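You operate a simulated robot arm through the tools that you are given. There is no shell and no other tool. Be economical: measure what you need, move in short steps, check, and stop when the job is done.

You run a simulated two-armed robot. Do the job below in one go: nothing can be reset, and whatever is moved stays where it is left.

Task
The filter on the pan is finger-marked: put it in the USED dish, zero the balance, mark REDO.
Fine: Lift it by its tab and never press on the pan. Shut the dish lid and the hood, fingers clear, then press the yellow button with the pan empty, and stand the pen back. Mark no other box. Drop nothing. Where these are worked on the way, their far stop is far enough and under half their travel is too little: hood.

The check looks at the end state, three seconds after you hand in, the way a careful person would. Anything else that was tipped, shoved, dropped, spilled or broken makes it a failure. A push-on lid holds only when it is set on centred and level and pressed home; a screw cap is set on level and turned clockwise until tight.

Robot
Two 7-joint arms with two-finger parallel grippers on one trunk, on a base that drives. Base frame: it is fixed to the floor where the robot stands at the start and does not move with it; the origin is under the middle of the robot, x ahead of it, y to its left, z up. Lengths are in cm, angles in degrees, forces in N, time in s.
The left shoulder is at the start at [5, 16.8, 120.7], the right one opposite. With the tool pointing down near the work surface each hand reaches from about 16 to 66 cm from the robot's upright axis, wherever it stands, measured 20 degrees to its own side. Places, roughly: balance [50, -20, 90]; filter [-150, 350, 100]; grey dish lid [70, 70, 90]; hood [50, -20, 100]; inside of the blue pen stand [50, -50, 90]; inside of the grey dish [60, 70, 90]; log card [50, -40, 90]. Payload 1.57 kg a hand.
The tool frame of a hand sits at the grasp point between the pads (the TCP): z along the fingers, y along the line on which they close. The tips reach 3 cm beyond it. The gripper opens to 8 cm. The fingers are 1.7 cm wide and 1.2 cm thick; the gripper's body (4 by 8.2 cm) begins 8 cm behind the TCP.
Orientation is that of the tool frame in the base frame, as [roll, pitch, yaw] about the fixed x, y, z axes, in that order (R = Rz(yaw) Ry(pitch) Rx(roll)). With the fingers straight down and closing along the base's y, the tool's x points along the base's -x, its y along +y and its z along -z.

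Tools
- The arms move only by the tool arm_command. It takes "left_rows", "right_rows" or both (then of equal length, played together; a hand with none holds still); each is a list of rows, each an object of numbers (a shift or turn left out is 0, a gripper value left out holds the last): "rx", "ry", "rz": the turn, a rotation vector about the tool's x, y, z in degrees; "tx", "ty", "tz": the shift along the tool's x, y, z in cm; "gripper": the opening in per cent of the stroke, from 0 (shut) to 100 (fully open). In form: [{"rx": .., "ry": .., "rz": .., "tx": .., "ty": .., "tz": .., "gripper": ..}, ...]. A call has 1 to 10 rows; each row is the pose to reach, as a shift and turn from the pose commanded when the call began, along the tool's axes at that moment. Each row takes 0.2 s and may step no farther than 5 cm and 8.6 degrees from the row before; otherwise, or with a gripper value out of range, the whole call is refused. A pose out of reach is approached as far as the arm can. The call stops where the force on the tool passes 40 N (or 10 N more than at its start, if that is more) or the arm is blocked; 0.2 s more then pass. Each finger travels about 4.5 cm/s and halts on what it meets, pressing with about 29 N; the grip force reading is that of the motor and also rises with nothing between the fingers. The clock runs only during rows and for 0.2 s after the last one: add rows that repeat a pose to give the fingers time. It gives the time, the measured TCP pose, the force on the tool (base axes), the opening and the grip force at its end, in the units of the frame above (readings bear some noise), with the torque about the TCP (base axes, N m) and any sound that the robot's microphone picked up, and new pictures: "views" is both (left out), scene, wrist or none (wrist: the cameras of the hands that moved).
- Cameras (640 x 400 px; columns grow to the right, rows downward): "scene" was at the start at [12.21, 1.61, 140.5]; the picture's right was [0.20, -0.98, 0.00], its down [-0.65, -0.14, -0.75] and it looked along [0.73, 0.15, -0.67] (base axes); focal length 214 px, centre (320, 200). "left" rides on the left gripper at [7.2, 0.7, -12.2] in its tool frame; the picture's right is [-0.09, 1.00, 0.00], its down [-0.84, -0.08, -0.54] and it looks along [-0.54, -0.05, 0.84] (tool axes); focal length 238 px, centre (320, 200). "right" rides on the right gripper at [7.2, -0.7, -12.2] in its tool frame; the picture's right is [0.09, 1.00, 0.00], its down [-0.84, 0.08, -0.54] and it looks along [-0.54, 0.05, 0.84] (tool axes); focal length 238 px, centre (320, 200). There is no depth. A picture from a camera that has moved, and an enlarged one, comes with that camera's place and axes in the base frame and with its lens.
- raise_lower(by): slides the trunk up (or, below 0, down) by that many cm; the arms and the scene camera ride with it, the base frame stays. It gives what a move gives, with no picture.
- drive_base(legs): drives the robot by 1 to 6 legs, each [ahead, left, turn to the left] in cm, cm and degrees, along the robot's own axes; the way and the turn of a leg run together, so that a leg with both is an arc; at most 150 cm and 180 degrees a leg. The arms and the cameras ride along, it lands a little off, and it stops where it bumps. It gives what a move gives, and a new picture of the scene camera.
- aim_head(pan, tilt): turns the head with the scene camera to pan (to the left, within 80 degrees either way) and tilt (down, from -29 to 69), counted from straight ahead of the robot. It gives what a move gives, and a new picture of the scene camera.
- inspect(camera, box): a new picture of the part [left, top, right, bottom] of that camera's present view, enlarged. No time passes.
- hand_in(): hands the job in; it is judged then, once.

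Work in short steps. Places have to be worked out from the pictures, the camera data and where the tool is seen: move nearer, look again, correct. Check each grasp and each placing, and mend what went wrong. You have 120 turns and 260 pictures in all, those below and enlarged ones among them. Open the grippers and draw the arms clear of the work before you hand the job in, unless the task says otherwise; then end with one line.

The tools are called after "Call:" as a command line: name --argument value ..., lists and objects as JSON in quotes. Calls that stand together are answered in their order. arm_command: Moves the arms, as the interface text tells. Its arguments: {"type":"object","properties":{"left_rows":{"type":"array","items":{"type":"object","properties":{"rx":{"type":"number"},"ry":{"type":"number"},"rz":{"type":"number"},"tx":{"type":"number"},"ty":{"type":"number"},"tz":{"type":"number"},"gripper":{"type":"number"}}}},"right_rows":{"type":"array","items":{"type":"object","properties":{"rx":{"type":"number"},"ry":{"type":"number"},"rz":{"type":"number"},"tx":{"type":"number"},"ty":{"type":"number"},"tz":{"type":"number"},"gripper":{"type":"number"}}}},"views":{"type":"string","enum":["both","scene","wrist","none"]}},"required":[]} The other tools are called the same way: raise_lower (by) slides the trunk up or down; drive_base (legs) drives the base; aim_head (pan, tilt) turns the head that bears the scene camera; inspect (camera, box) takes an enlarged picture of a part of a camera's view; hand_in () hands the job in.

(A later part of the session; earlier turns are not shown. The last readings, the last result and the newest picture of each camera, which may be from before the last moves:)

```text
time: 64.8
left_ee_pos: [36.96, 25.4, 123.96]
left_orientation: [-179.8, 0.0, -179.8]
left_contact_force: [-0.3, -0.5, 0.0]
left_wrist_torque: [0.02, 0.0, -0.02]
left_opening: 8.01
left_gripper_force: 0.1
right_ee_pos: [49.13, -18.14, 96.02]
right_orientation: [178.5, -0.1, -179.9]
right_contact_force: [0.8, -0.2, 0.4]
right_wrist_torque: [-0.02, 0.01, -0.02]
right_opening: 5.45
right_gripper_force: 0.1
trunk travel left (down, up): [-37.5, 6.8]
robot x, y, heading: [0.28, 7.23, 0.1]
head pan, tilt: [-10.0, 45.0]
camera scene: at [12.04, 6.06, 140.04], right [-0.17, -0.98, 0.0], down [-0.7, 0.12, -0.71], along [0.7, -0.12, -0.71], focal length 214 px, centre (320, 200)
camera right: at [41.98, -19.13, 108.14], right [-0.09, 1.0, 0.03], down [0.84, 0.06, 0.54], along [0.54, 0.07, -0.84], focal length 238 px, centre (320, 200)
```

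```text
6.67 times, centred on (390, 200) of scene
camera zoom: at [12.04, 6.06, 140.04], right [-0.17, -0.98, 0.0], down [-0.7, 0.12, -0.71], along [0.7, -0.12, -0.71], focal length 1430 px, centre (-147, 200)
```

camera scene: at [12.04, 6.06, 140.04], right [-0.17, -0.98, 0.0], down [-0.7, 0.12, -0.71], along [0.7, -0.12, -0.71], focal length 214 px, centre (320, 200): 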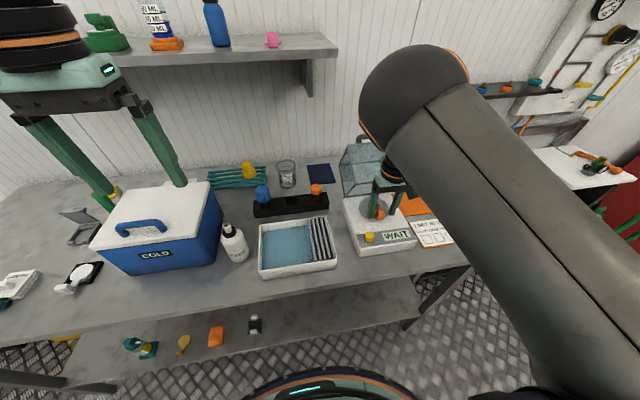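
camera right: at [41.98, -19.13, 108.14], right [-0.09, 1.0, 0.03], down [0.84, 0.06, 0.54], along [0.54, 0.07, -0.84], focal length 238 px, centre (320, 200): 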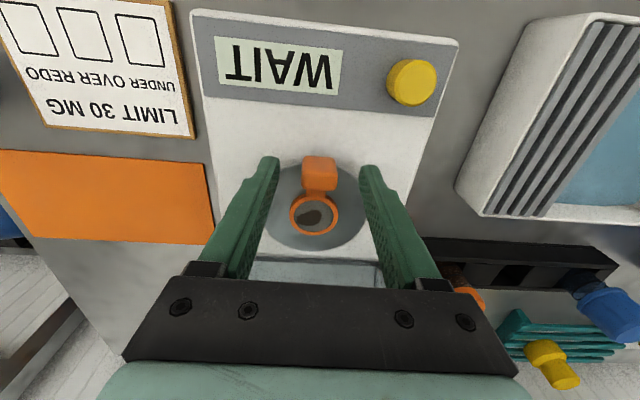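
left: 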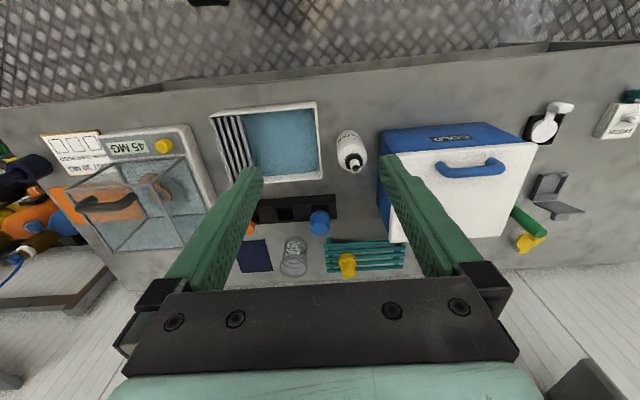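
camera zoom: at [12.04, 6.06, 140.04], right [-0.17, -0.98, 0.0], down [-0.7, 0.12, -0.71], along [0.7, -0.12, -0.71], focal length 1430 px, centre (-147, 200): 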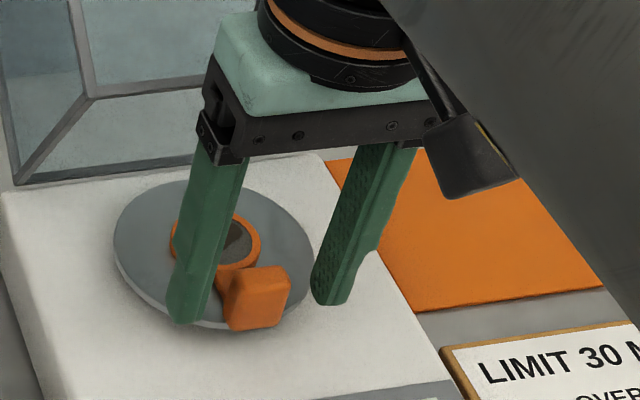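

Fingers are either side of the tab, tips above the pan. Close on the tab without changing height.

Call:
arm_command --right_rows '[{"gripper": 32}, {"gripper": 32}, {"gripper": 32}, {"gripper": 0}, {"gripper": 0}, {"gripper": 0}]' --views "wrist"

Call:
inspect --camera "scene" --box '[360, 170, 420, 230]'

```text
time: 66.2
left_ee_pos: [37.09, 25.35, 123.98]
left_orientation: [-180.0, 0.1, -180.0]
left_contact_force: [0.2, 0.8, -0.2]
left_wrist_torque: [-0.01, 0.03, 0.0]
left_opening: 8.03
left_gripper_force: 0.0
right_ee_pos: [49.03, -18.22, 95.94]
right_orientation: [178.5, -0.1, -179.9]
right_contact_force: [0.3, 0.2, 0.4]
right_wrist_torque: [-0.02, 0.01, 0.01]
right_opening: 2.24
right_gripper_force: 28.6
trunk travel left (down, up): [-37.5, 6.8]
robot x, y, heading: [0.21, 7.46, 0.1]
head pan, tilt: [-10.0, 45.0]
camera right: at [41.98, -19.12, 108.15], right [-0.09, 1.0, 0.03], down [0.84, 0.06, 0.54], along [0.54, 0.07, -0.84], focal length 238 px, centre (320, 200)
```

right: 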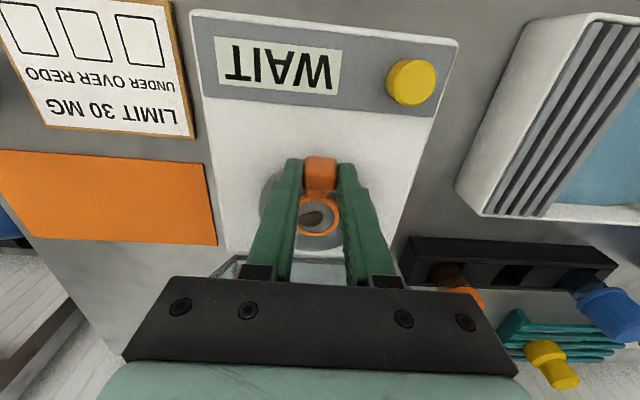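

```text
6.67 times, centred on (390, 200) of scene
camera zoom: at [12.03, 6.06, 140.04], right [-0.17, -0.98, 0.0], down [-0.7, 0.12, -0.71], along [0.7, -0.12, -0.71], focal length 1430 px, centre (-147, 200)
```

zoom: 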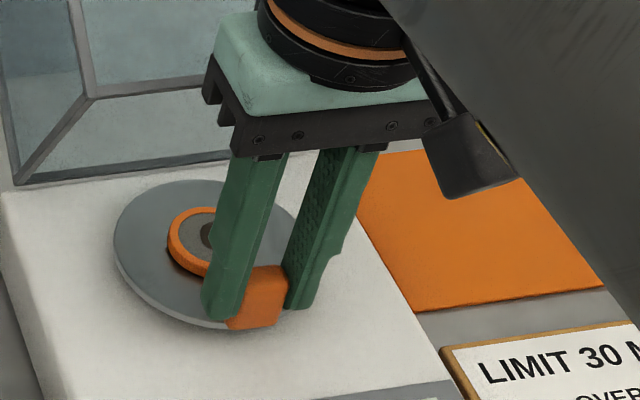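

Tab gripped (2.24 cm, 29 N). Lift straight up slowly, then higher.

Call:
arm_command --right_rows '[{"tz": -0.7}, {"tz": -1.6}, {"tz": -3}, {"tz": -5}, {"tz": -8}, {"tz": -11}, {"tz": -14}, {"tz": -17}, {"tz": -19}]' --views "both"

```text
time: 68.2
left_ee_pos: [37.0, 25.36, 123.82]
left_orientation: [-179.9, 0.0, -179.9]
left_contact_force: [0.1, 0.3, 0.8]
left_wrist_torque: [-0.01, -0.04, 0.0]
left_opening: 8.02
left_gripper_force: 0.1
right_ee_pos: [48.98, -19.05, 115.14]
right_orientation: [177.8, -0.2, 179.7]
right_contact_force: [-0.1, -0.1, 0.0]
right_wrist_torque: [-0.01, -0.02, 0.0]
right_opening: 2.23
right_gripper_force: 29.1
trunk travel left (down, up): [-37.5, 6.8]
robot x, y, heading: [-0.26, 7.63, -0.1]
head pan, tilt: [-10.0, 45.0]
camera scene: at [11.98, 6.07, 140.04], right [-0.17, -0.98, 0.0], down [-0.7, 0.12, -0.71], along [0.7, -0.12, -0.71], focal length 214 px, centre (320, 200)
camera right: at [41.83, -20.05, 127.3], right [-0.09, 1.0, 0.04], down [0.84, 0.05, 0.54], along [0.54, 0.08, -0.84], focal length 238 px, centre (320, 200)
```

scene: 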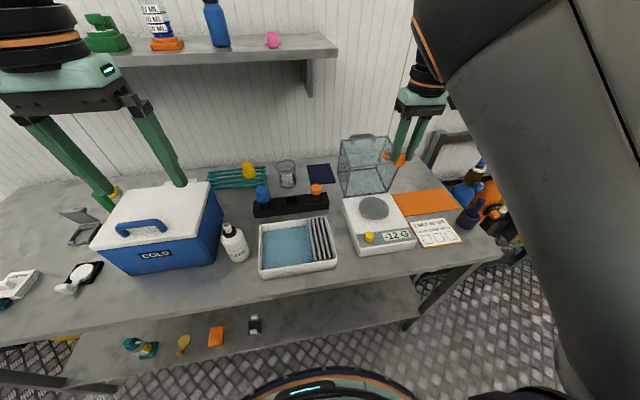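
right: 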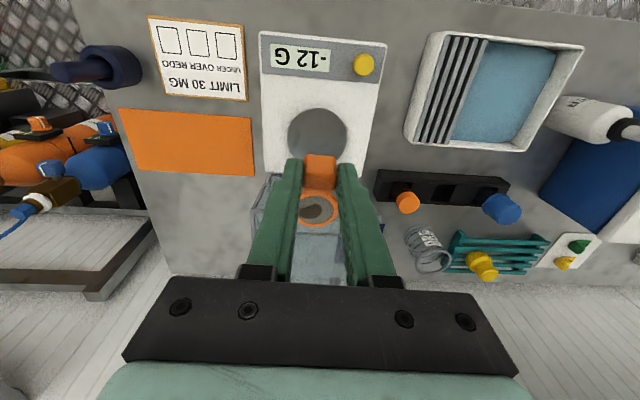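

Filter is up and the pan is empty (−12 G). Before driving left I look left with the head for obstacles.

Call:
aim_head --pan 65 --tilt 35

Call:
inspect --camera "left" --box '[360, 60, 640, 300]'

```text
time: 69.7
left_ee_pos: [37.08, 25.44, 123.86]
left_orientation: [-179.9, -0.1, -179.9]
left_contact_force: [-0.4, 0.4, 0.1]
left_wrist_torque: [0.03, -0.01, 0.04]
left_opening: 8.01
left_gripper_force: 0.0
right_ee_pos: [48.96, -19.07, 115.03]
right_orientation: [177.9, -0.1, 179.6]
right_contact_force: [-0.9, -0.2, 0.0]
right_wrist_torque: [0.01, 0.01, 0.01]
right_opening: 2.23
right_gripper_force: 28.8
trunk travel left (down, up): [-37.5, 6.8]
robot x, y, heading: [-0.09, 7.81, 0.2]
head pan, tilt: [65.0, 35.0]
camera scene: at [7.75, 15.46, 141.52], right [0.91, -0.42, 0.0], down [-0.24, -0.52, -0.82], along [0.35, 0.74, -0.57], focal length 214 px, centre (320, 200)
```

scene: 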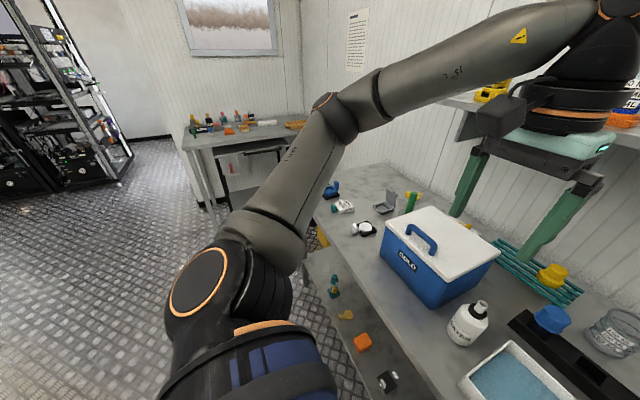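

```text
1.67 times, centred on (500, 180) of left
camera zoom: at [30.03, 25.95, 136.08], right [0.09, 1.0, 0.0], down [0.84, -0.08, 0.54], along [0.54, -0.05, -0.84], focal length 397 px, centre (20, 233)
```

zoom: 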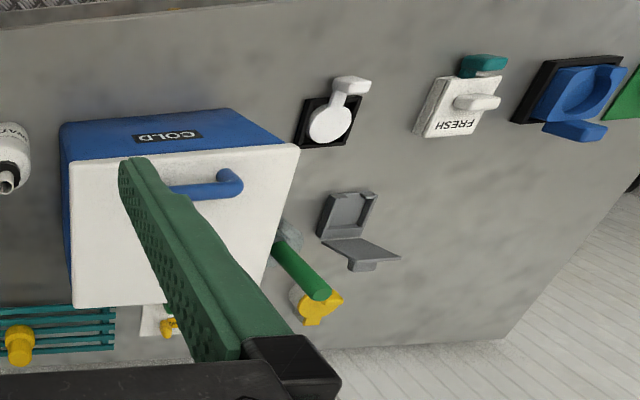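

The way left is clear (other bench is far beyond). The grey dish sits near (63,71), open with its lid laid back. Drive left 80 cm with the filter held high (cooler top ≈100, filter ≈111).

Call:
drive_base --legs '[[0, 80, 0]]'

Call:
aim_head --pan 0 --tilt 45

Call:
inspect --camera "right" --box '[160, 60, 480, 260]'

```text
time: 77.2
left_ee_pos: [37.36, 106.42, 123.87]
left_orientation: [-179.9, 0.0, 179.9]
left_contact_force: [-0.1, -1.0, -0.6]
left_wrist_torque: [0.02, -0.02, 0.01]
left_opening: 8.0
left_gripper_force: 0.1
right_ee_pos: [49.15, 61.99, 115.05]
right_orientation: [177.9, 0.0, 179.4]
right_contact_force: [-0.3, -0.1, 0.0]
right_wrist_torque: [0.0, -0.01, -0.02]
right_opening: 2.24
right_gripper_force: 29.0
trunk travel left (down, up): [-37.5, 6.8]
robot x, y, heading: [0.14, 88.65, -0.0]
head pan, tilt: [65.0, 35.0]
camera scene: at [7.93, 96.65, 141.52], right [0.9, -0.43, 0.0], down [-0.24, -0.52, -0.82], along [0.35, 0.74, -0.57], focal length 214 px, centre (320, 200)
```

scene: 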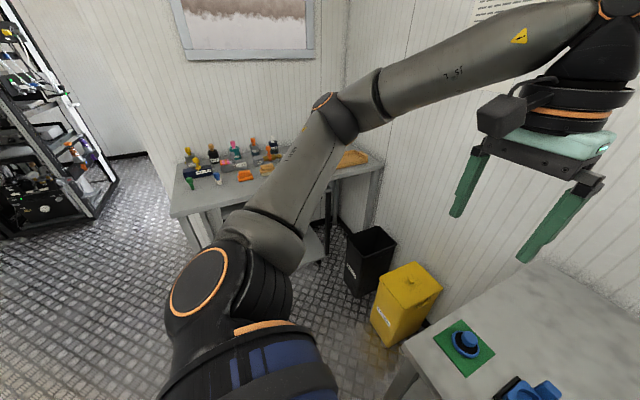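

```text
time: 78.6
left_ee_pos: [37.28, 106.36, 124.01]
left_orientation: [-179.9, 0.0, 180.0]
left_contact_force: [0.4, -0.4, 1.3]
left_wrist_torque: [-0.02, 0.01, -0.03]
left_opening: 8.0
left_gripper_force: 0.1
right_ee_pos: [49.02, 61.84, 115.01]
right_orientation: [177.7, -0.1, 179.2]
right_contact_force: [0.3, 0.3, 0.3]
right_wrist_torque: [0.0, 0.06, 0.0]
right_opening: 2.23
right_gripper_force: 29.2
trunk travel left (down, up): [-37.5, 6.8]
robot x, y, heading: [0.12, 89.03, -0.4]
head pan, tilt: [0.0, 45.0]
camera scene: at [12.31, 88.65, 140.04], right [0.0, -1.0, 0.0], down [-0.71, 0.0, -0.71], along [0.71, 0.0, -0.71], focal length 214 px, centre (320, 200)
```

scene: 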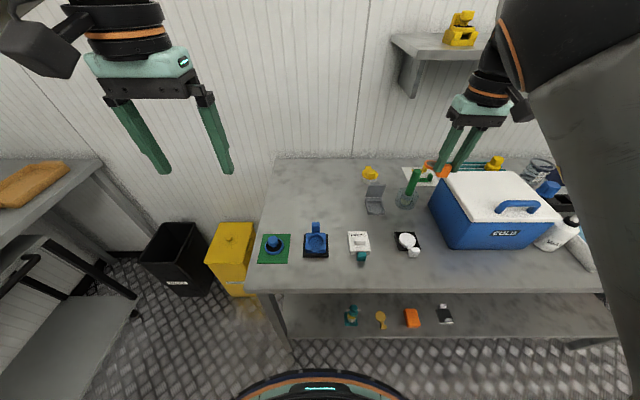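

```text
2.00 times, centred on (320, 160) of right
camera zoom: at [41.93, 60.88, 127.22], right [-0.08, 1.0, 0.04], down [0.84, 0.05, 0.54], along [0.54, 0.08, -0.84], focal length 477 px, centre (320, 280)
```

zoom: 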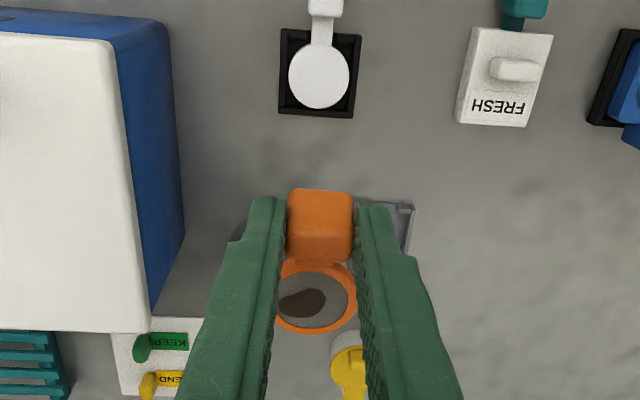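

Zoom on the grey dish to see shape, lid and any label.

Call:
inspect --camera "scene" --box '[340, 160, 440, 240]'

Call:
inspect --camera "scene" --box '[250, 200, 440, 280]'

```text
5.00 times, centred on (390, 200) of scene
camera zoom: at [12.31, 88.65, 140.04], right [0.0, -1.0, 0.0], down [-0.71, 0.0, -0.71], along [0.71, 0.0, -0.71], focal length 1072 px, centre (-30, 200)
```

zoom: 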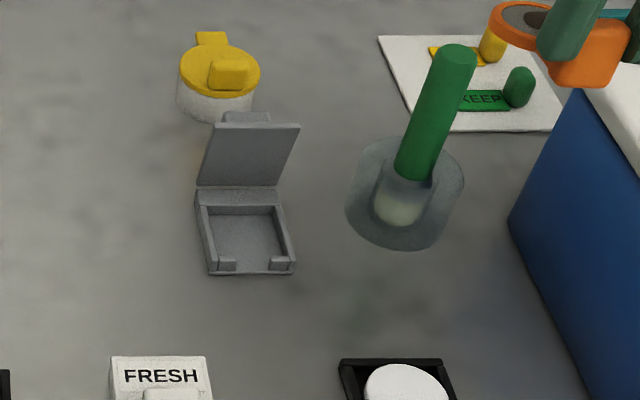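

```text
3.37 times, centred on (345, 240) of scene
camera zoom: at [12.31, 88.65, 140.04], right [0.0, -1.0, 0.0], down [-0.71, 0.0, -0.71], along [0.71, 0.0, -0.71], focal length 722 px, centre (236, 65)
```

zoom: 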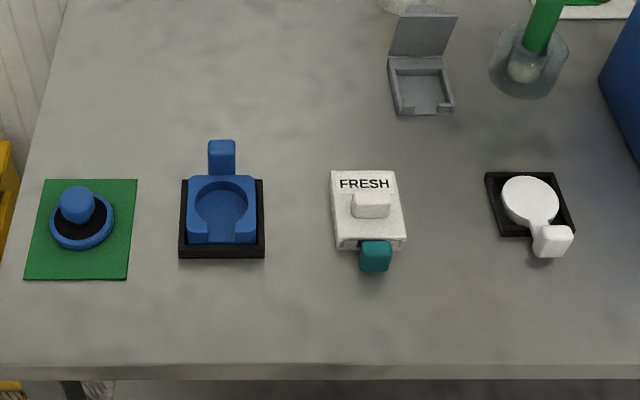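

FRESH shows the pattern: ring inside, tab poking out through the front notch. Grey dish: inside centre ≈(62.2,70.0), notch at the front (x≈59.3). I shift the base 8 cm left to line the hand up in y.

Call:
drive_base --legs '[[0, 7.8, 0]]'

Call:
arm_command --right_rows '[{"rx": 1, "tx": -2}, {"rx": 2.2, "rz": -0.5, "tx": -4.5}]' --views "both"

Call:
inspect --camera "right" --box '[220, 100, 420, 240]'

```text
time: 80.0
left_ee_pos: [37.43, 114.09, 123.87]
left_orientation: [-179.9, 0.0, 179.8]
left_contact_force: [0.1, -0.2, 0.3]
left_wrist_torque: [-0.03, 0.0, -0.02]
left_opening: 7.98
left_gripper_force: 0.1
right_ee_pos: [49.07, 69.71, 115.1]
right_orientation: [178.0, 0.0, 179.2]
right_contact_force: [0.1, 0.0, -0.8]
right_wrist_torque: [-0.01, -0.01, -0.01]
right_opening: 2.24
right_gripper_force: 28.7
trunk travel left (down, up): [-37.5, 6.8]
robot x, y, heading: [0.22, 96.67, 0.1]
head pan, tilt: [0.0, 45.0]
camera scene: at [12.34, 96.4, 140.04], right [0.0, -1.0, 0.0], down [-0.71, 0.0, -0.71], along [0.71, 0.0, -0.71], focal length 214 px, centre (320, 200)
```

scene: 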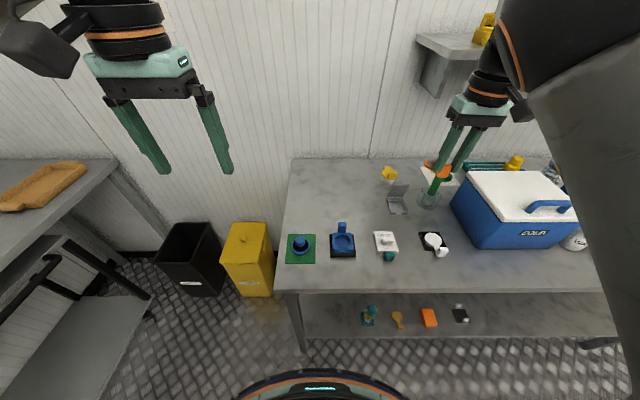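

```text
time: 80.5
left_ee_pos: [37.43, 114.11, 123.94]
left_orientation: [-179.8, 0.0, 179.8]
left_contact_force: [0.1, 0.2, -0.4]
left_wrist_torque: [-0.04, -0.02, 0.0]
left_opening: 8.03
left_gripper_force: 0.1
right_ee_pos: [53.64, 69.64, 114.98]
right_orientation: [-179.8, -0.2, 179.9]
right_contact_force: [0.4, 0.1, -0.3]
right_wrist_torque: [0.04, 0.03, 0.02]
right_opening: 2.25
right_gripper_force: 29.1
trunk travel left (down, up): [-37.5, 6.8]
robot x, y, heading: [0.18, 96.76, -0.4]
head pan, tilt: [0.0, 45.0]
camera scene: at [12.39, 96.39, 140.03], right [0.0, -1.0, 0.0], down [-0.71, 0.0, -0.71], along [0.71, 0.0, -0.71], focal length 214 px, centre (320, 200)
camera right: at [46.49, 69.15, 127.21], right [-0.09, 1.0, 0.0], down [0.84, 0.08, 0.54], along [0.54, 0.05, -0.84], focal length 238 px, centre (320, 200)
```

scene: 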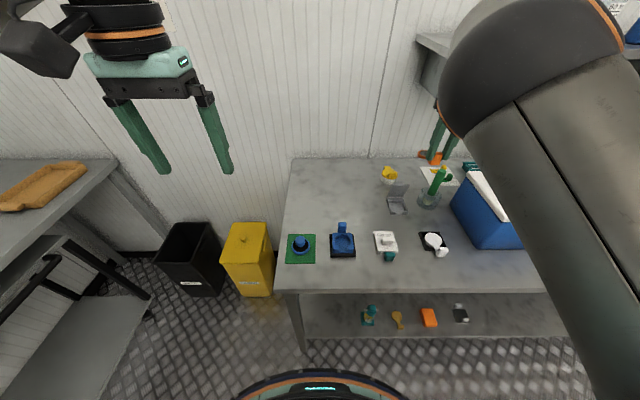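
right: 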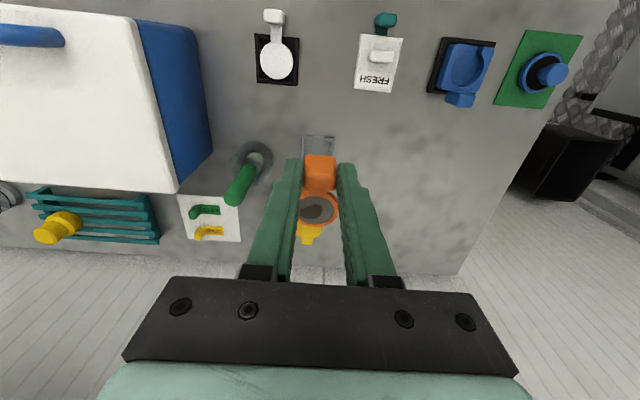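

```text
2.86 times, centred on (320, 170) of right
camera zoom: at [46.49, 69.15, 127.21], right [-0.09, 1.0, 0.0], down [0.84, 0.08, 0.54], along [0.54, 0.05, -0.84], focal length 681 px, centre (320, 286)
```

zoom: 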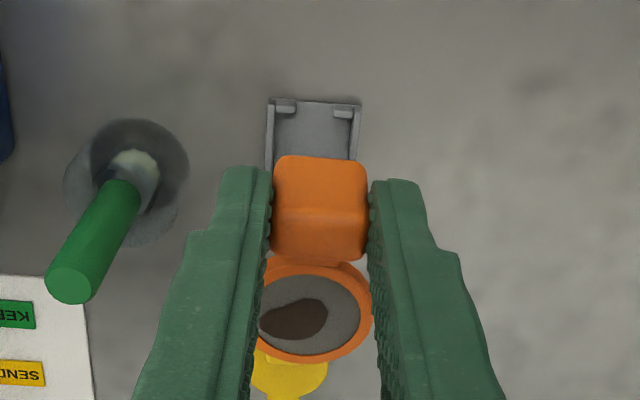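

Hand, ring and notch agree: ring at y≈70.0, dish centre y≈69.97. I need +4.3 cm in x; do 4 cm of it with the base to keep arm reach comfortable (base has ~7 cm clearance to the shelf).

Call:
drive_base --legs '[[4, 0, 0]]'

Call:
inspect --camera "right" --box '[220, 100, 420, 240]'

```text
time: 81.4
left_ee_pos: [41.4, 114.06, 123.95]
left_orientation: [-179.9, 0.0, 179.8]
left_contact_force: [-0.1, -0.3, 0.3]
left_wrist_torque: [-0.02, 0.04, -0.01]
left_opening: 7.99
left_gripper_force: 0.0
right_ee_pos: [57.63, 69.48, 114.97]
right_orientation: [179.9, -0.2, 179.7]
right_contact_force: [-0.1, 0.8, -0.9]
right_wrist_torque: [-0.01, 0.05, -0.03]
right_opening: 2.21
right_gripper_force: 29.4
trunk travel left (down, up): [-37.5, 6.8]
robot x, y, heading: [4.19, 96.33, -0.3]
head pan, tilt: [0.0, 45.0]
camera scene: at [16.39, 96.33, 140.02], right [-0.01, -1.0, 0.0], down [-0.71, 0.0, -0.71], along [0.71, 0.0, -0.71], focal length 214 px, centre (320, 200)
```

scene: 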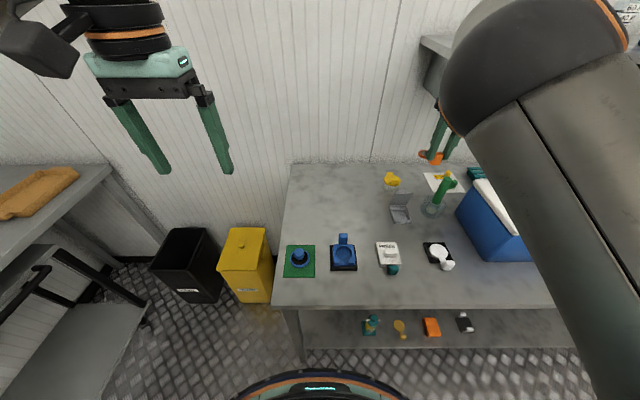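

```text
2.86 times, centred on (320, 170) of right
camera zoom: at [50.44, 68.97, 127.2], right [-0.09, 1.0, 0.0], down [0.84, 0.07, 0.54], along [0.54, 0.05, -0.84], focal length 681 px, centre (320, 286)
```

zoom: 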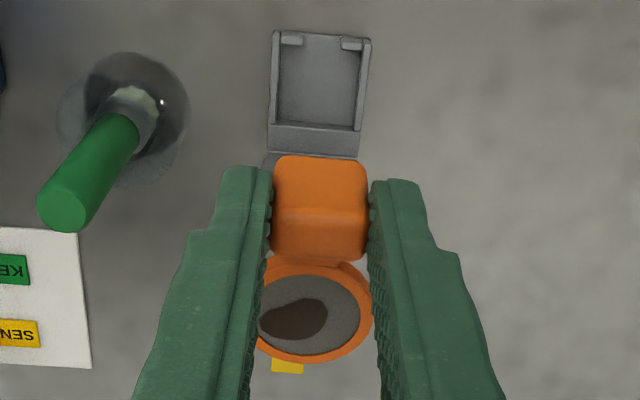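

Dish interior ≈ x 60–65, centre y≈70.1. Shift +0.35 x, +0.2 y and descend to 5 cm above placing height.

Call:
arm_command --right_rows '[{"tx": -0.35, "ty": 0.2, "tz": 3}, {"tx": -0.35, "ty": 0.2, "tz": 7}, {"tx": -0.35, "ty": 0.2, "tz": 11}, {"tx": -0.35, "ty": 0.2, "tz": 15}, {"tx": -0.35, "ty": 0.2, "tz": 18}, {"tx": -0.35, "ty": 0.2, "tz": 20}, {"tx": -0.35, "ty": 0.2, "tz": 20}]' --views "wrist"

Call:
inspect --camera "scene" --box '[370, 170, 450, 240]'

Call:
inspect --camera "right" --box '[220, 100, 420, 240]'

```text
time: 83.0
left_ee_pos: [41.23, 114.15, 123.98]
left_orientation: [-179.9, 0.0, 179.8]
left_contact_force: [1.1, 0.1, -0.9]
left_wrist_torque: [0.0, 0.04, 0.04]
left_opening: 7.99
left_gripper_force: 0.1
right_ee_pos: [57.72, 69.86, 94.99]
right_orientation: [-180.0, -0.1, 179.7]
right_contact_force: [-0.4, -0.9, 0.5]
right_wrist_torque: [-0.01, 0.02, -0.01]
right_opening: 2.22
right_gripper_force: 28.7
trunk travel left (down, up): [-37.5, 6.8]
robot x, y, heading: [4.08, 96.53, -0.5]
head pan, tilt: [0.0, 45.0]
camera right: at [50.5, 69.26, 107.18], right [-0.09, 1.0, 0.0], down [0.84, 0.07, 0.54], along [0.54, 0.05, -0.84], focal length 238 px, centre (320, 200)
```

right: 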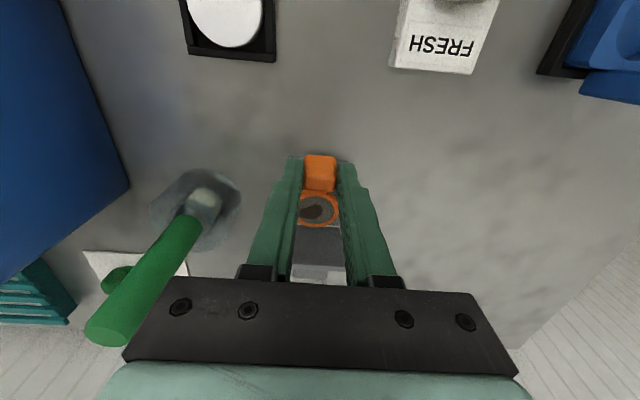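

```text
5.71 times, centred on (410, 205) of scene
camera zoom: at [16.25, 96.33, 140.04], right [-0.01, -1.0, 0.0], down [-0.71, 0.0, -0.71], along [0.71, 0.0, -0.71], focal length 1226 px, centre (-194, 171)
```

zoom: 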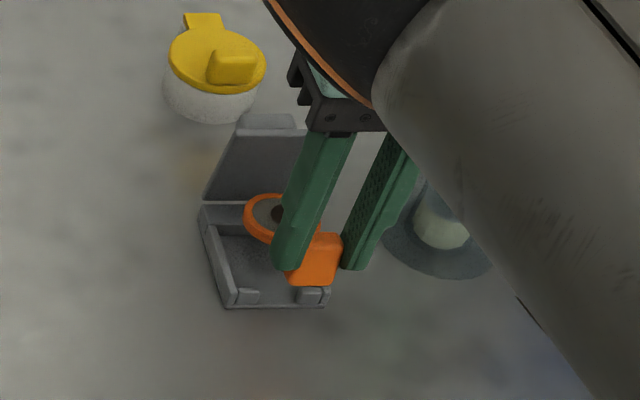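

```text
2.86 times, centred on (320, 170) of right
camera zoom: at [50.5, 69.26, 107.18], right [-0.09, 1.0, 0.0], down [0.84, 0.07, 0.54], along [0.54, 0.05, -0.84], focal length 681 px, centre (320, 286)
```

zoom: 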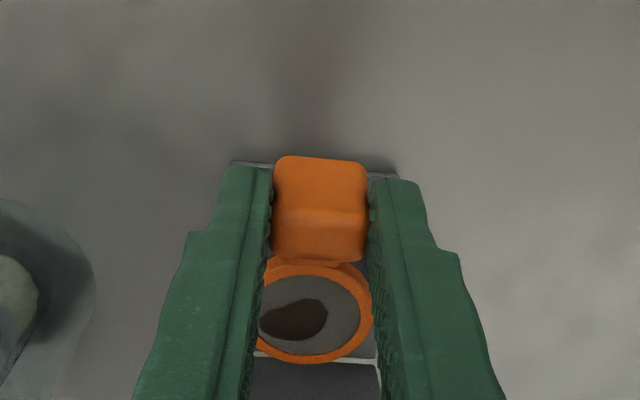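

Ring centred in y; tab back face ≈58.4 vs dish front 59.0. Nudge +0.25 x and lower to about the floor height, gently.

Call:
arm_command --right_rows '[{"tx": -0.25, "ty": -0.1, "tz": 1.5}, {"tx": -0.25, "ty": -0.1, "tz": 3}, {"tx": -0.25, "ty": -0.1, "tz": 4}, {"tx": -0.25, "ty": -0.1, "tz": 4.4}, {"tx": -0.25, "ty": -0.1, "tz": 4.4}]' --views "wrist"

Call:
inspect --camera "scene" --box '[370, 170, 450, 240]'

Call:
inspect --camera "right" --box '[240, 120, 400, 240]'

```text
time: 84.2
left_ee_pos: [41.2, 114.12, 123.95]
left_orientation: [-180.0, 0.1, 179.8]
left_contact_force: [0.0, 0.0, -0.4]
left_wrist_torque: [0.0, 0.01, -0.03]
left_opening: 7.99
left_gripper_force: 0.0
right_ee_pos: [57.98, 69.75, 90.9]
right_orientation: [-179.9, 0.0, 179.7]
right_contact_force: [-5.8, -0.8, 12.0]
right_wrist_torque: [-0.04, -0.59, 0.02]
right_opening: 2.23
right_gripper_force: 29.4
trunk travel left (down, up): [-37.5, 6.8]
robot x, y, heading: [4.23, 96.51, -0.1]
head pan, tilt: [0.0, 45.0]
camera right: at [50.71, 69.15, 103.05], right [-0.09, 1.0, 0.0], down [0.84, 0.07, 0.54], along [0.54, 0.05, -0.84], focal length 238 px, centre (320, 200)
```

right: 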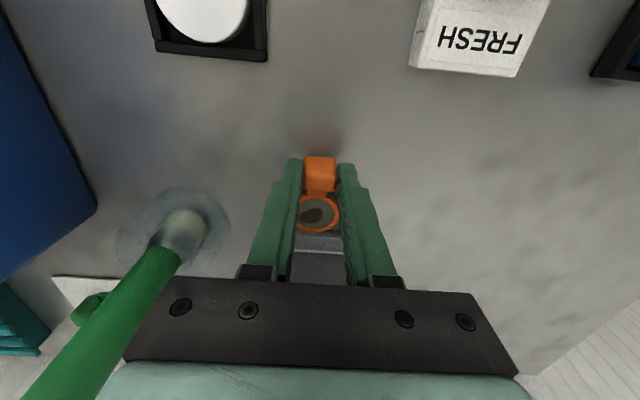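

```text
5.71 times, centred on (410, 205) of scene
camera zoom: at [16.07, 96.38, 140.06], right [-0.01, -1.0, 0.0], down [-0.71, 0.0, -0.71], along [0.71, 0.0, -0.71], focal length 1226 px, centre (-194, 171)
```

zoom: 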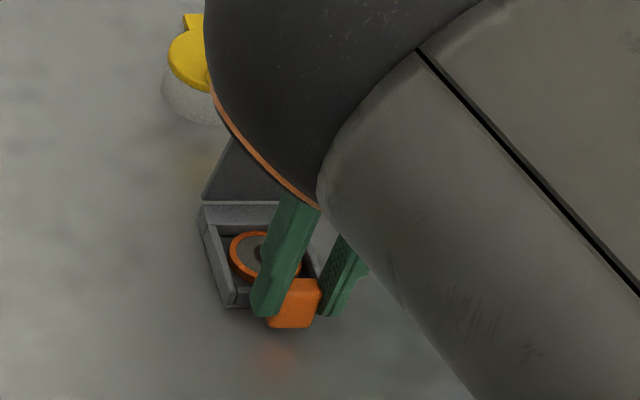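

```text
3.33 times, centred on (320, 180) of right
camera zoom: at [50.71, 69.15, 103.05], right [-0.09, 1.0, 0.0], down [0.84, 0.07, 0.54], along [0.54, 0.05, -0.84], focal length 794 px, centre (320, 267)
```

zoom: 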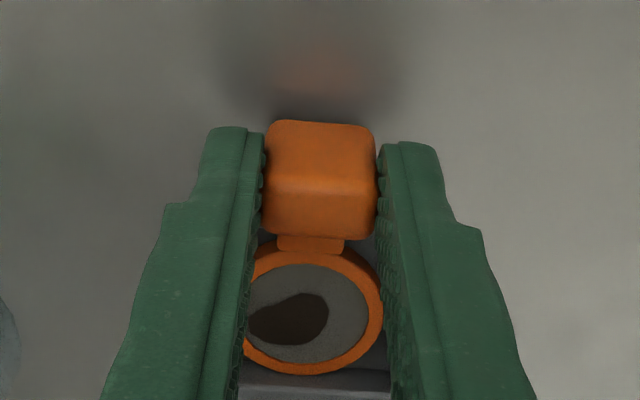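

Contact through the ring (torque says ~5 cm ahead), so the ring is at the floor or touching the back. Relieve: lift 0.4, pull back 0.3, and lower again to compare.

Call:
arm_command --right_rows '[{"tz": -0.5}, {"tx": 0.3, "tz": -0.5}, {"tx": 0.3, "tz": -0.3}, {"tx": 0.3, "tz": -0.15}]' --views "wrist"

Call:
inspect --camera "scene" --box '[390, 190, 430, 225]'

```text
time: 85.2
left_ee_pos: [41.22, 114.14, 123.93]
left_orientation: [-179.8, 0.1, 179.7]
left_contact_force: [-0.6, 0.2, -0.5]
left_wrist_torque: [0.04, -0.01, 0.02]
left_opening: 8.02
left_gripper_force: 0.0
right_ee_pos: [57.76, 69.68, 91.06]
right_orientation: [-179.9, 0.0, 179.8]
right_contact_force: [-1.9, 0.4, 5.5]
right_wrist_torque: [0.03, -0.22, 0.02]
right_opening: 2.24
right_gripper_force: 28.3
trunk travel left (down, up): [-37.5, 6.8]
robot x, y, heading: [4.4, 96.28, -0.6]
head pan, tilt: [0.0, 45.0]
camera right: at [50.59, 69.09, 103.07], right [-0.09, 1.0, 0.0], down [0.84, 0.07, 0.54], along [0.54, 0.05, -0.84], focal length 238 px, centre (320, 200)
```

right: 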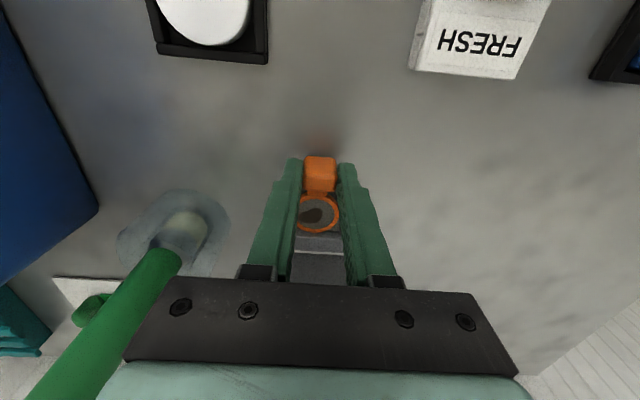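

```text
11.43 times, centred on (410, 208) of scene
camera zoom: at [16.19, 96.35, 140.05], right [-0.01, -1.0, 0.0], down [-0.71, 0.0, -0.71], along [0.71, 0.0, -0.71], focal length 2451 px, centre (-709, 114)
```

zoom: 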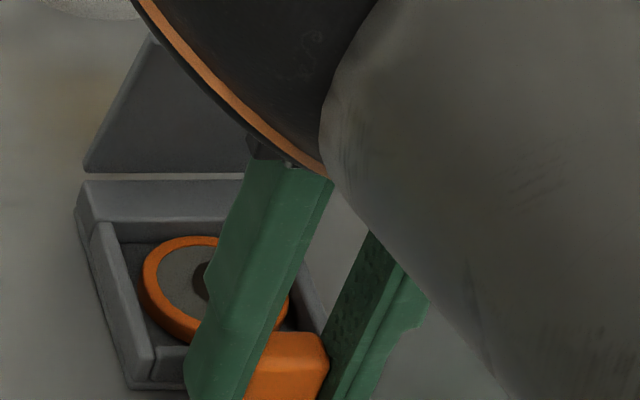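

The ring lies flat inside the dish on its floor. Ease up 0.1 and open the fingers slowly.

Call:
arm_command --right_rows '[{"tz": -0.1}, {"tz": -0.1, "gripper": 33}, {"tz": -0.1, "gripper": 40}, {"tz": -0.1, "gripper": 48}, {"tz": -0.1, "gripper": 48}]' --views "wrist"

Call:
inspect --camera "scene" --box '[390, 190, 430, 225]'

```text
time: 86.4
left_ee_pos: [41.23, 114.1, 123.95]
left_orientation: [-179.9, 0.1, 179.8]
left_contact_force: [1.3, 0.3, -0.3]
left_wrist_torque: [0.05, 0.01, 0.01]
left_opening: 7.99
left_gripper_force: 0.1
right_ee_pos: [57.76, 69.71, 90.89]
right_orientation: [-180.0, -0.1, 179.8]
right_contact_force: [0.3, 0.4, 0.8]
right_wrist_torque: [-0.01, -0.02, -0.03]
right_opening: 3.85
right_gripper_force: 0.1
trunk travel left (down, up): [-37.5, 6.8]
robot x, y, heading: [3.95, 96.54, 0.0]
head pan, tilt: [0.0, 45.0]
camera right: at [50.66, 69.08, 103.15], right [-0.09, 1.0, 0.0], down [0.84, 0.07, 0.54], along [0.54, 0.05, -0.84], focal length 238 px, centre (320, 200)
```

right: 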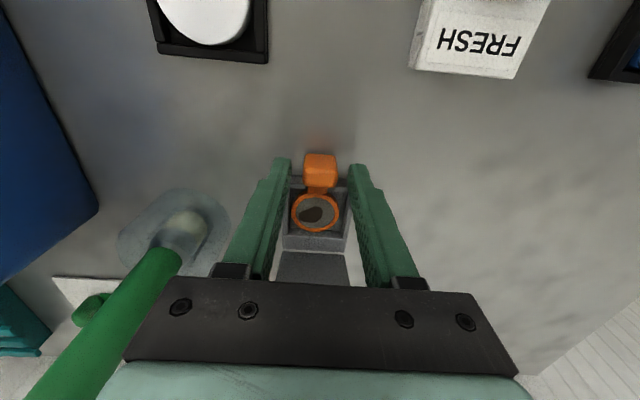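

```text
11.43 times, centred on (410, 208) of scene
camera zoom: at [16.26, 96.33, 140.04], right [-0.01, -1.0, 0.0], down [-0.71, 0.0, -0.71], along [0.71, 0.0, -0.71], focal length 2451 px, centre (-709, 114)
```

zoom: 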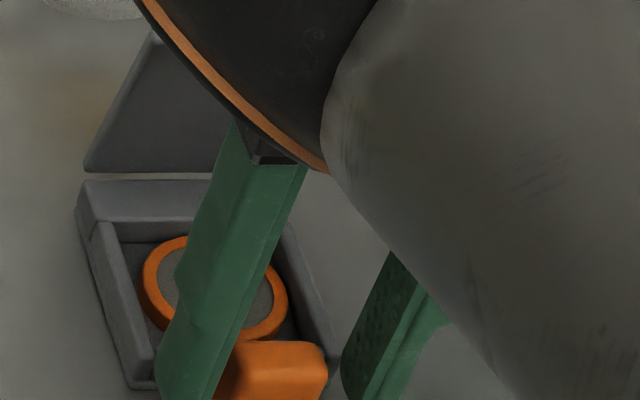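

Filter sits in the dish, tab out the notch. Raise straight up and look at the whole.

Call:
arm_command --right_rows '[{"tz": -2}, {"tz": -5}, {"tz": -8}, {"tz": -11}, {"tz": -14}, {"tz": -17, "tx": 2}, {"tz": -17, "tx": 4}]' --views "wrist"

Call:
inspect --camera "right" --box '[240, 70, 400, 190]'

Call:
inspect --camera "scene" --box '[370, 170, 450, 240]'

```text
time: 88.0
left_ee_pos: [41.31, 114.06, 123.94]
left_orientation: [-179.9, 0.1, 179.8]
left_contact_force: [0.3, -0.1, -0.5]
left_wrist_torque: [-0.01, 0.0, 0.05]
left_opening: 8.03
left_gripper_force: 0.1
right_ee_pos: [53.71, 69.3, 107.73]
right_orientation: [179.7, -0.4, 179.1]
right_contact_force: [0.7, 0.1, -0.2]
right_wrist_torque: [0.0, 0.0, -0.03]
right_opening: 3.86
right_gripper_force: 0.1
trunk travel left (down, up): [-37.5, 6.8]
robot x, y, heading: [4.33, 96.34, -0.3]
head pan, tilt: [0.0, 45.0]
camera right: at [46.64, 68.69, 119.88], right [-0.08, 1.0, 0.01], down [0.84, 0.06, 0.54], along [0.53, 0.05, -0.84], focal length 238 px, centre (320, 200)
```

right: 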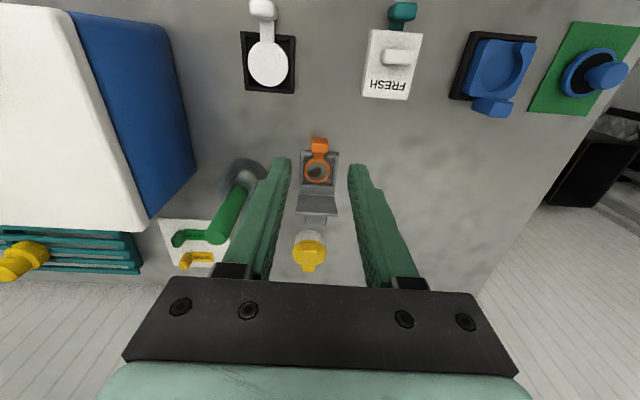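

```text
3.33 times, centred on (320, 130) of right
camera zoom: at [46.64, 68.69, 119.88], right [-0.08, 1.0, 0.01], down [0.84, 0.06, 0.54], along [0.53, 0.05, -0.84], focal length 794 px, centre (320, 433)
```

zoom: 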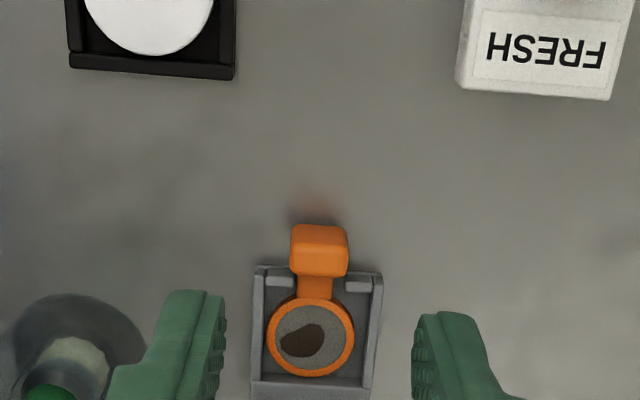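

```text
5.71 times, centred on (410, 205) of scene
camera zoom: at [16.25, 96.33, 140.04], right [0.0, -1.0, 0.0], down [-0.71, 0.0, -0.71], along [0.71, 0.0, -0.71], focal length 1226 px, centre (-194, 171)
```

zoom: 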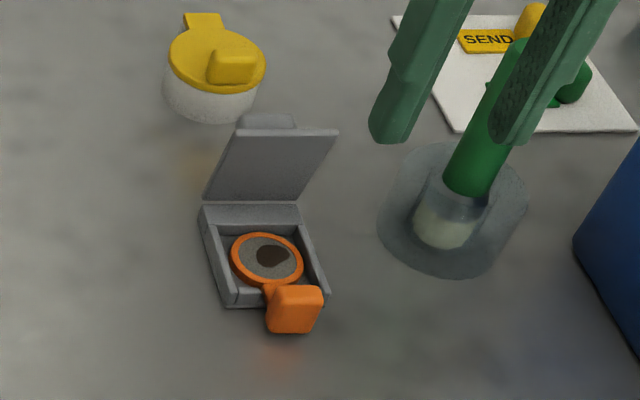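

Placement is right. Now measure the lid: enlarge it in the right wrist camera.

Call:
inspect --camera "right" --box '[270, 130, 370, 290]'

Call:
inspect --camera "scene" --box '[385, 170, 435, 230]'

```text
2.50 times, centred on (320, 210) of right
camera zoom: at [46.64, 68.69, 119.88], right [-0.08, 1.0, 0.01], down [0.84, 0.06, 0.54], along [0.53, 0.05, -0.84], focal length 596 px, centre (320, 175)
```

zoom: 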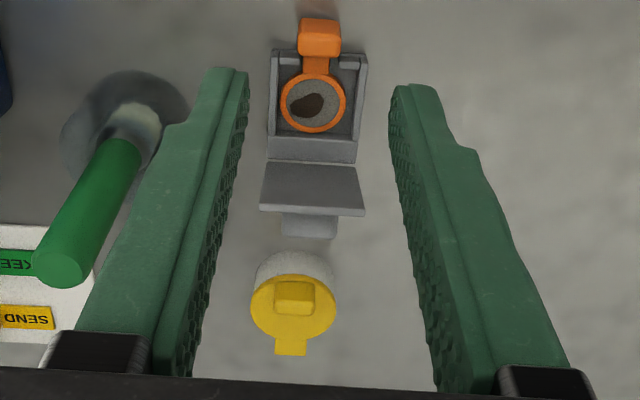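

```text
6.67 times, centred on (410, 200) of scene
camera zoom: at [16.25, 96.33, 140.04], right [0.0, -1.0, 0.0], down [-0.71, 0.0, -0.71], along [0.71, 0.0, -0.71], focal length 1430 px, centre (-280, 200)
```

zoom: 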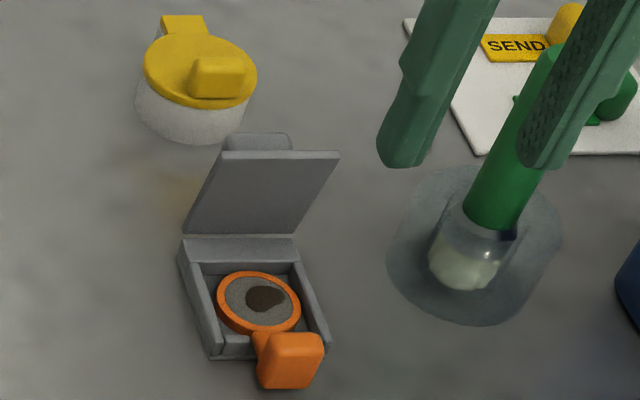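

Lid stands about vertical: top edge ≈(65.4, y67.2–72.8, 94), hinge ≈(66.2, 87.8), knob on its back. I'll straddle it with open fingers closing along x, and draw the lid forward with the back finger. First yaw the hand −90° (CCW) here and open wide.

Call:
arm_command --right_rows '[{"rz": -8.5, "gripper": 100, "tz": -1}, {"rz": -17, "tz": -1}, {"rz": -25.5, "tz": -1}, {"rz": -34, "tz": -1}, {"rz": -42.5, "tz": -1}, {"rz": -51, "tz": -1}, {"rz": -59.5, "tz": -1}, {"rz": -68, "tz": -1}, {"rz": -76.5, "tz": -1}, {"rz": -85, "tz": -1}]' --views "none"

```text
time: 90.2
left_ee_pos: [41.3, 114.1, 123.9]
left_orientation: [-179.9, 0.0, 179.7]
left_contact_force: [-0.2, 0.6, -0.3]
left_wrist_torque: [0.02, -0.01, 0.02]
left_opening: 8.0
left_gripper_force: 0.1
right_ee_pos: [53.68, 69.39, 108.83]
right_orientation: [179.9, 0.7, -95.5]
right_contact_force: [-0.6, 0.2, 0.1]
right_wrist_torque: [-0.01, 0.0, 0.05]
right_opening: 7.98
right_gripper_force: 0.1
trunk travel left (down, up): [-37.5, 6.8]
robot x, y, heading: [4.41, 96.72, 0.0]
head pan, tilt: [0.0, 45.0]
```

Call:
arm_command --right_rows '[{"rz": -3, "ty": -3}, {"rz": -5.5, "ty": -7, "tx": -0.3}, {"rz": -5.5, "ty": -10.9, "tx": -0.6}, {"rz": -5.5, "ty": -10.9, "tx": -0.6, "tz": 4}, {"rz": -5.5, "ty": -10.9, "tx": -0.6, "tz": 8}]' --views "both"

Call:
inspect --camera "scene" --box '[370, 150, 450, 230]'

Call:
inspect --camera "right" --box '[240, 80, 400, 220]'

```text
time: 91.4
left_ee_pos: [41.37, 114.02, 123.95]
left_orientation: [-180.0, 0.0, 179.8]
left_contact_force: [0.7, -0.4, 0.1]
left_wrist_torque: [-0.03, 0.01, -0.03]
left_opening: 8.01
left_gripper_force: 0.1
right_ee_pos: [64.73, 69.26, 101.04]
right_orientation: [179.8, -0.1, -89.7]
right_contact_force: [-0.6, 0.0, -1.3]
right_wrist_torque: [0.03, -0.01, 0.0]
right_opening: 8.0
right_gripper_force: 0.0
trunk travel left (down, up): [-37.5, 6.8]
robot x, y, heading: [4.61, 96.36, -0.4]
head pan, tilt: [0.0, 45.0]
camera scene: at [16.31, 96.27, 140.03], right [-0.01, -1.0, 0.0], down [-0.71, 0.0, -0.71], along [0.71, 0.0, -0.71], focal length 214 px, centre (320, 200)
camera right: at [65.4, 61.97, 113.08], right [-1.0, -0.1, 0.0], down [-0.08, 0.84, 0.54], along [-0.06, 0.54, -0.84], focal length 238 px, centre (320, 200)
```

scene: 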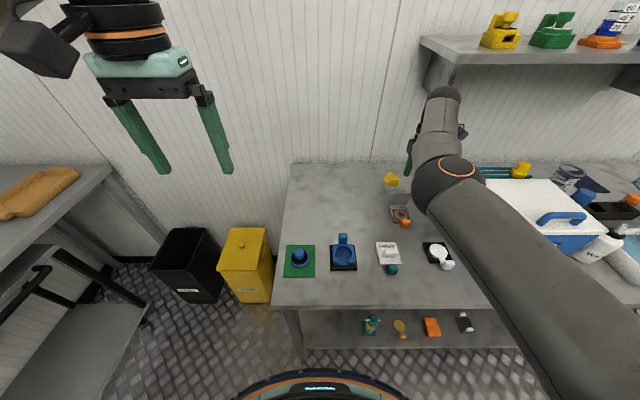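
right: 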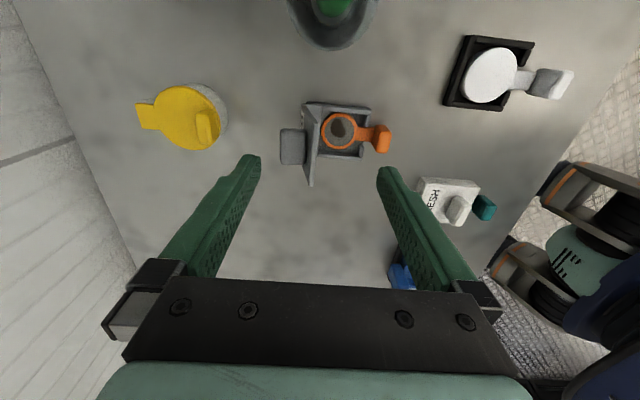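

```text
5.00 times, centred on (410, 190) of scene
camera zoom: at [16.31, 96.27, 140.03], right [-0.01, -1.0, 0.0], down [-0.71, 0.0, -0.71], along [0.71, 0.0, -0.71], focal length 1072 px, centre (-130, 250)
```

zoom: 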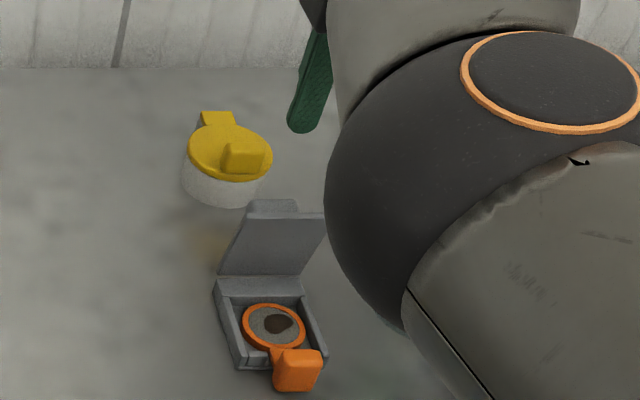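

```text
2.86 times, centred on (320, 150) of right
camera zoom: at [65.4, 61.97, 113.08], right [-1.0, -0.1, 0.0], down [-0.08, 0.84, 0.54], along [-0.06, 0.54, -0.84], focal length 681 px, centre (320, 343)
```

zoom: 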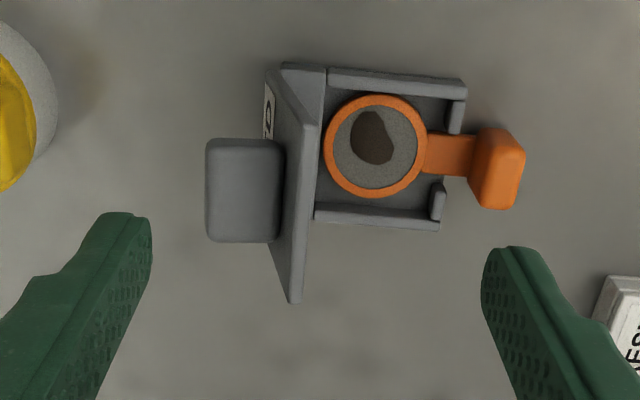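

Very clear view: knob's outer face ≈x 68.1. Descend with the back finger behind the knob (inner face 68.7), tips at z≈91 above filter tab and dish.

Call:
arm_command --right_rows '[{"tx": -0.7, "ty": -0.1, "tz": 2}, {"tx": -0.7, "ty": -0.1, "tz": 4.5}, {"tx": -0.7, "ty": -0.1, "tz": 6.9}, {"tx": -0.7, "ty": -0.1, "tz": 6.9}]' --views "wrist"

Call:
inspect --camera "right" --box '[220, 80, 420, 240]'

```text
time: 92.4
left_ee_pos: [41.25, 114.1, 124.01]
left_orientation: [-179.9, 0.1, 179.8]
left_contact_force: [0.0, 0.8, -0.2]
left_wrist_torque: [-0.01, -0.01, 0.02]
left_opening: 8.0
left_gripper_force: 0.0
right_ee_pos: [64.83, 69.81, 94.08]
right_orientation: [179.9, -0.1, -89.8]
right_contact_force: [-0.2, -0.4, 0.5]
right_wrist_torque: [-0.01, -0.02, -0.01]
right_opening: 8.04
right_gripper_force: 0.0
trunk travel left (down, up): [-37.5, 6.8]
robot x, y, heading: [4.04, 96.38, -0.2]
head pan, tilt: [0.0, 45.0]
camera right: at [65.54, 62.65, 106.28], right [-1.0, -0.1, 0.0], down [-0.08, 0.84, 0.54], along [-0.05, 0.54, -0.84], focal length 238 px, centre (320, 200)
```

right: 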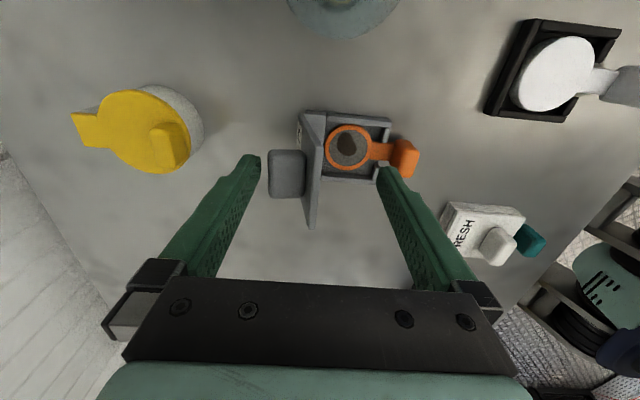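

```text
2.50 times, centred on (320, 160) of right
camera zoom: at [65.54, 62.65, 106.28], right [-1.0, -0.1, 0.0], down [-0.08, 0.84, 0.54], along [-0.05, 0.54, -0.84], focal length 596 px, centre (320, 300)
```

zoom: 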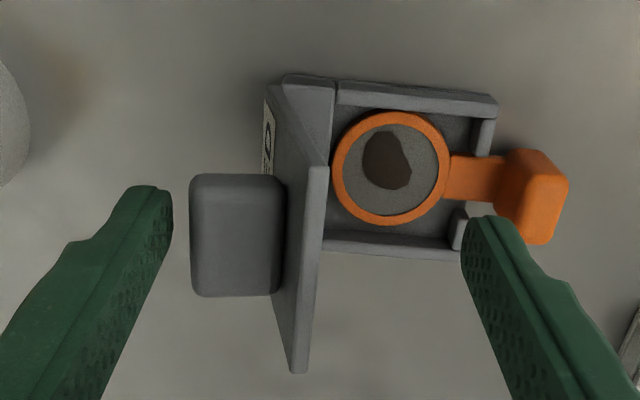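

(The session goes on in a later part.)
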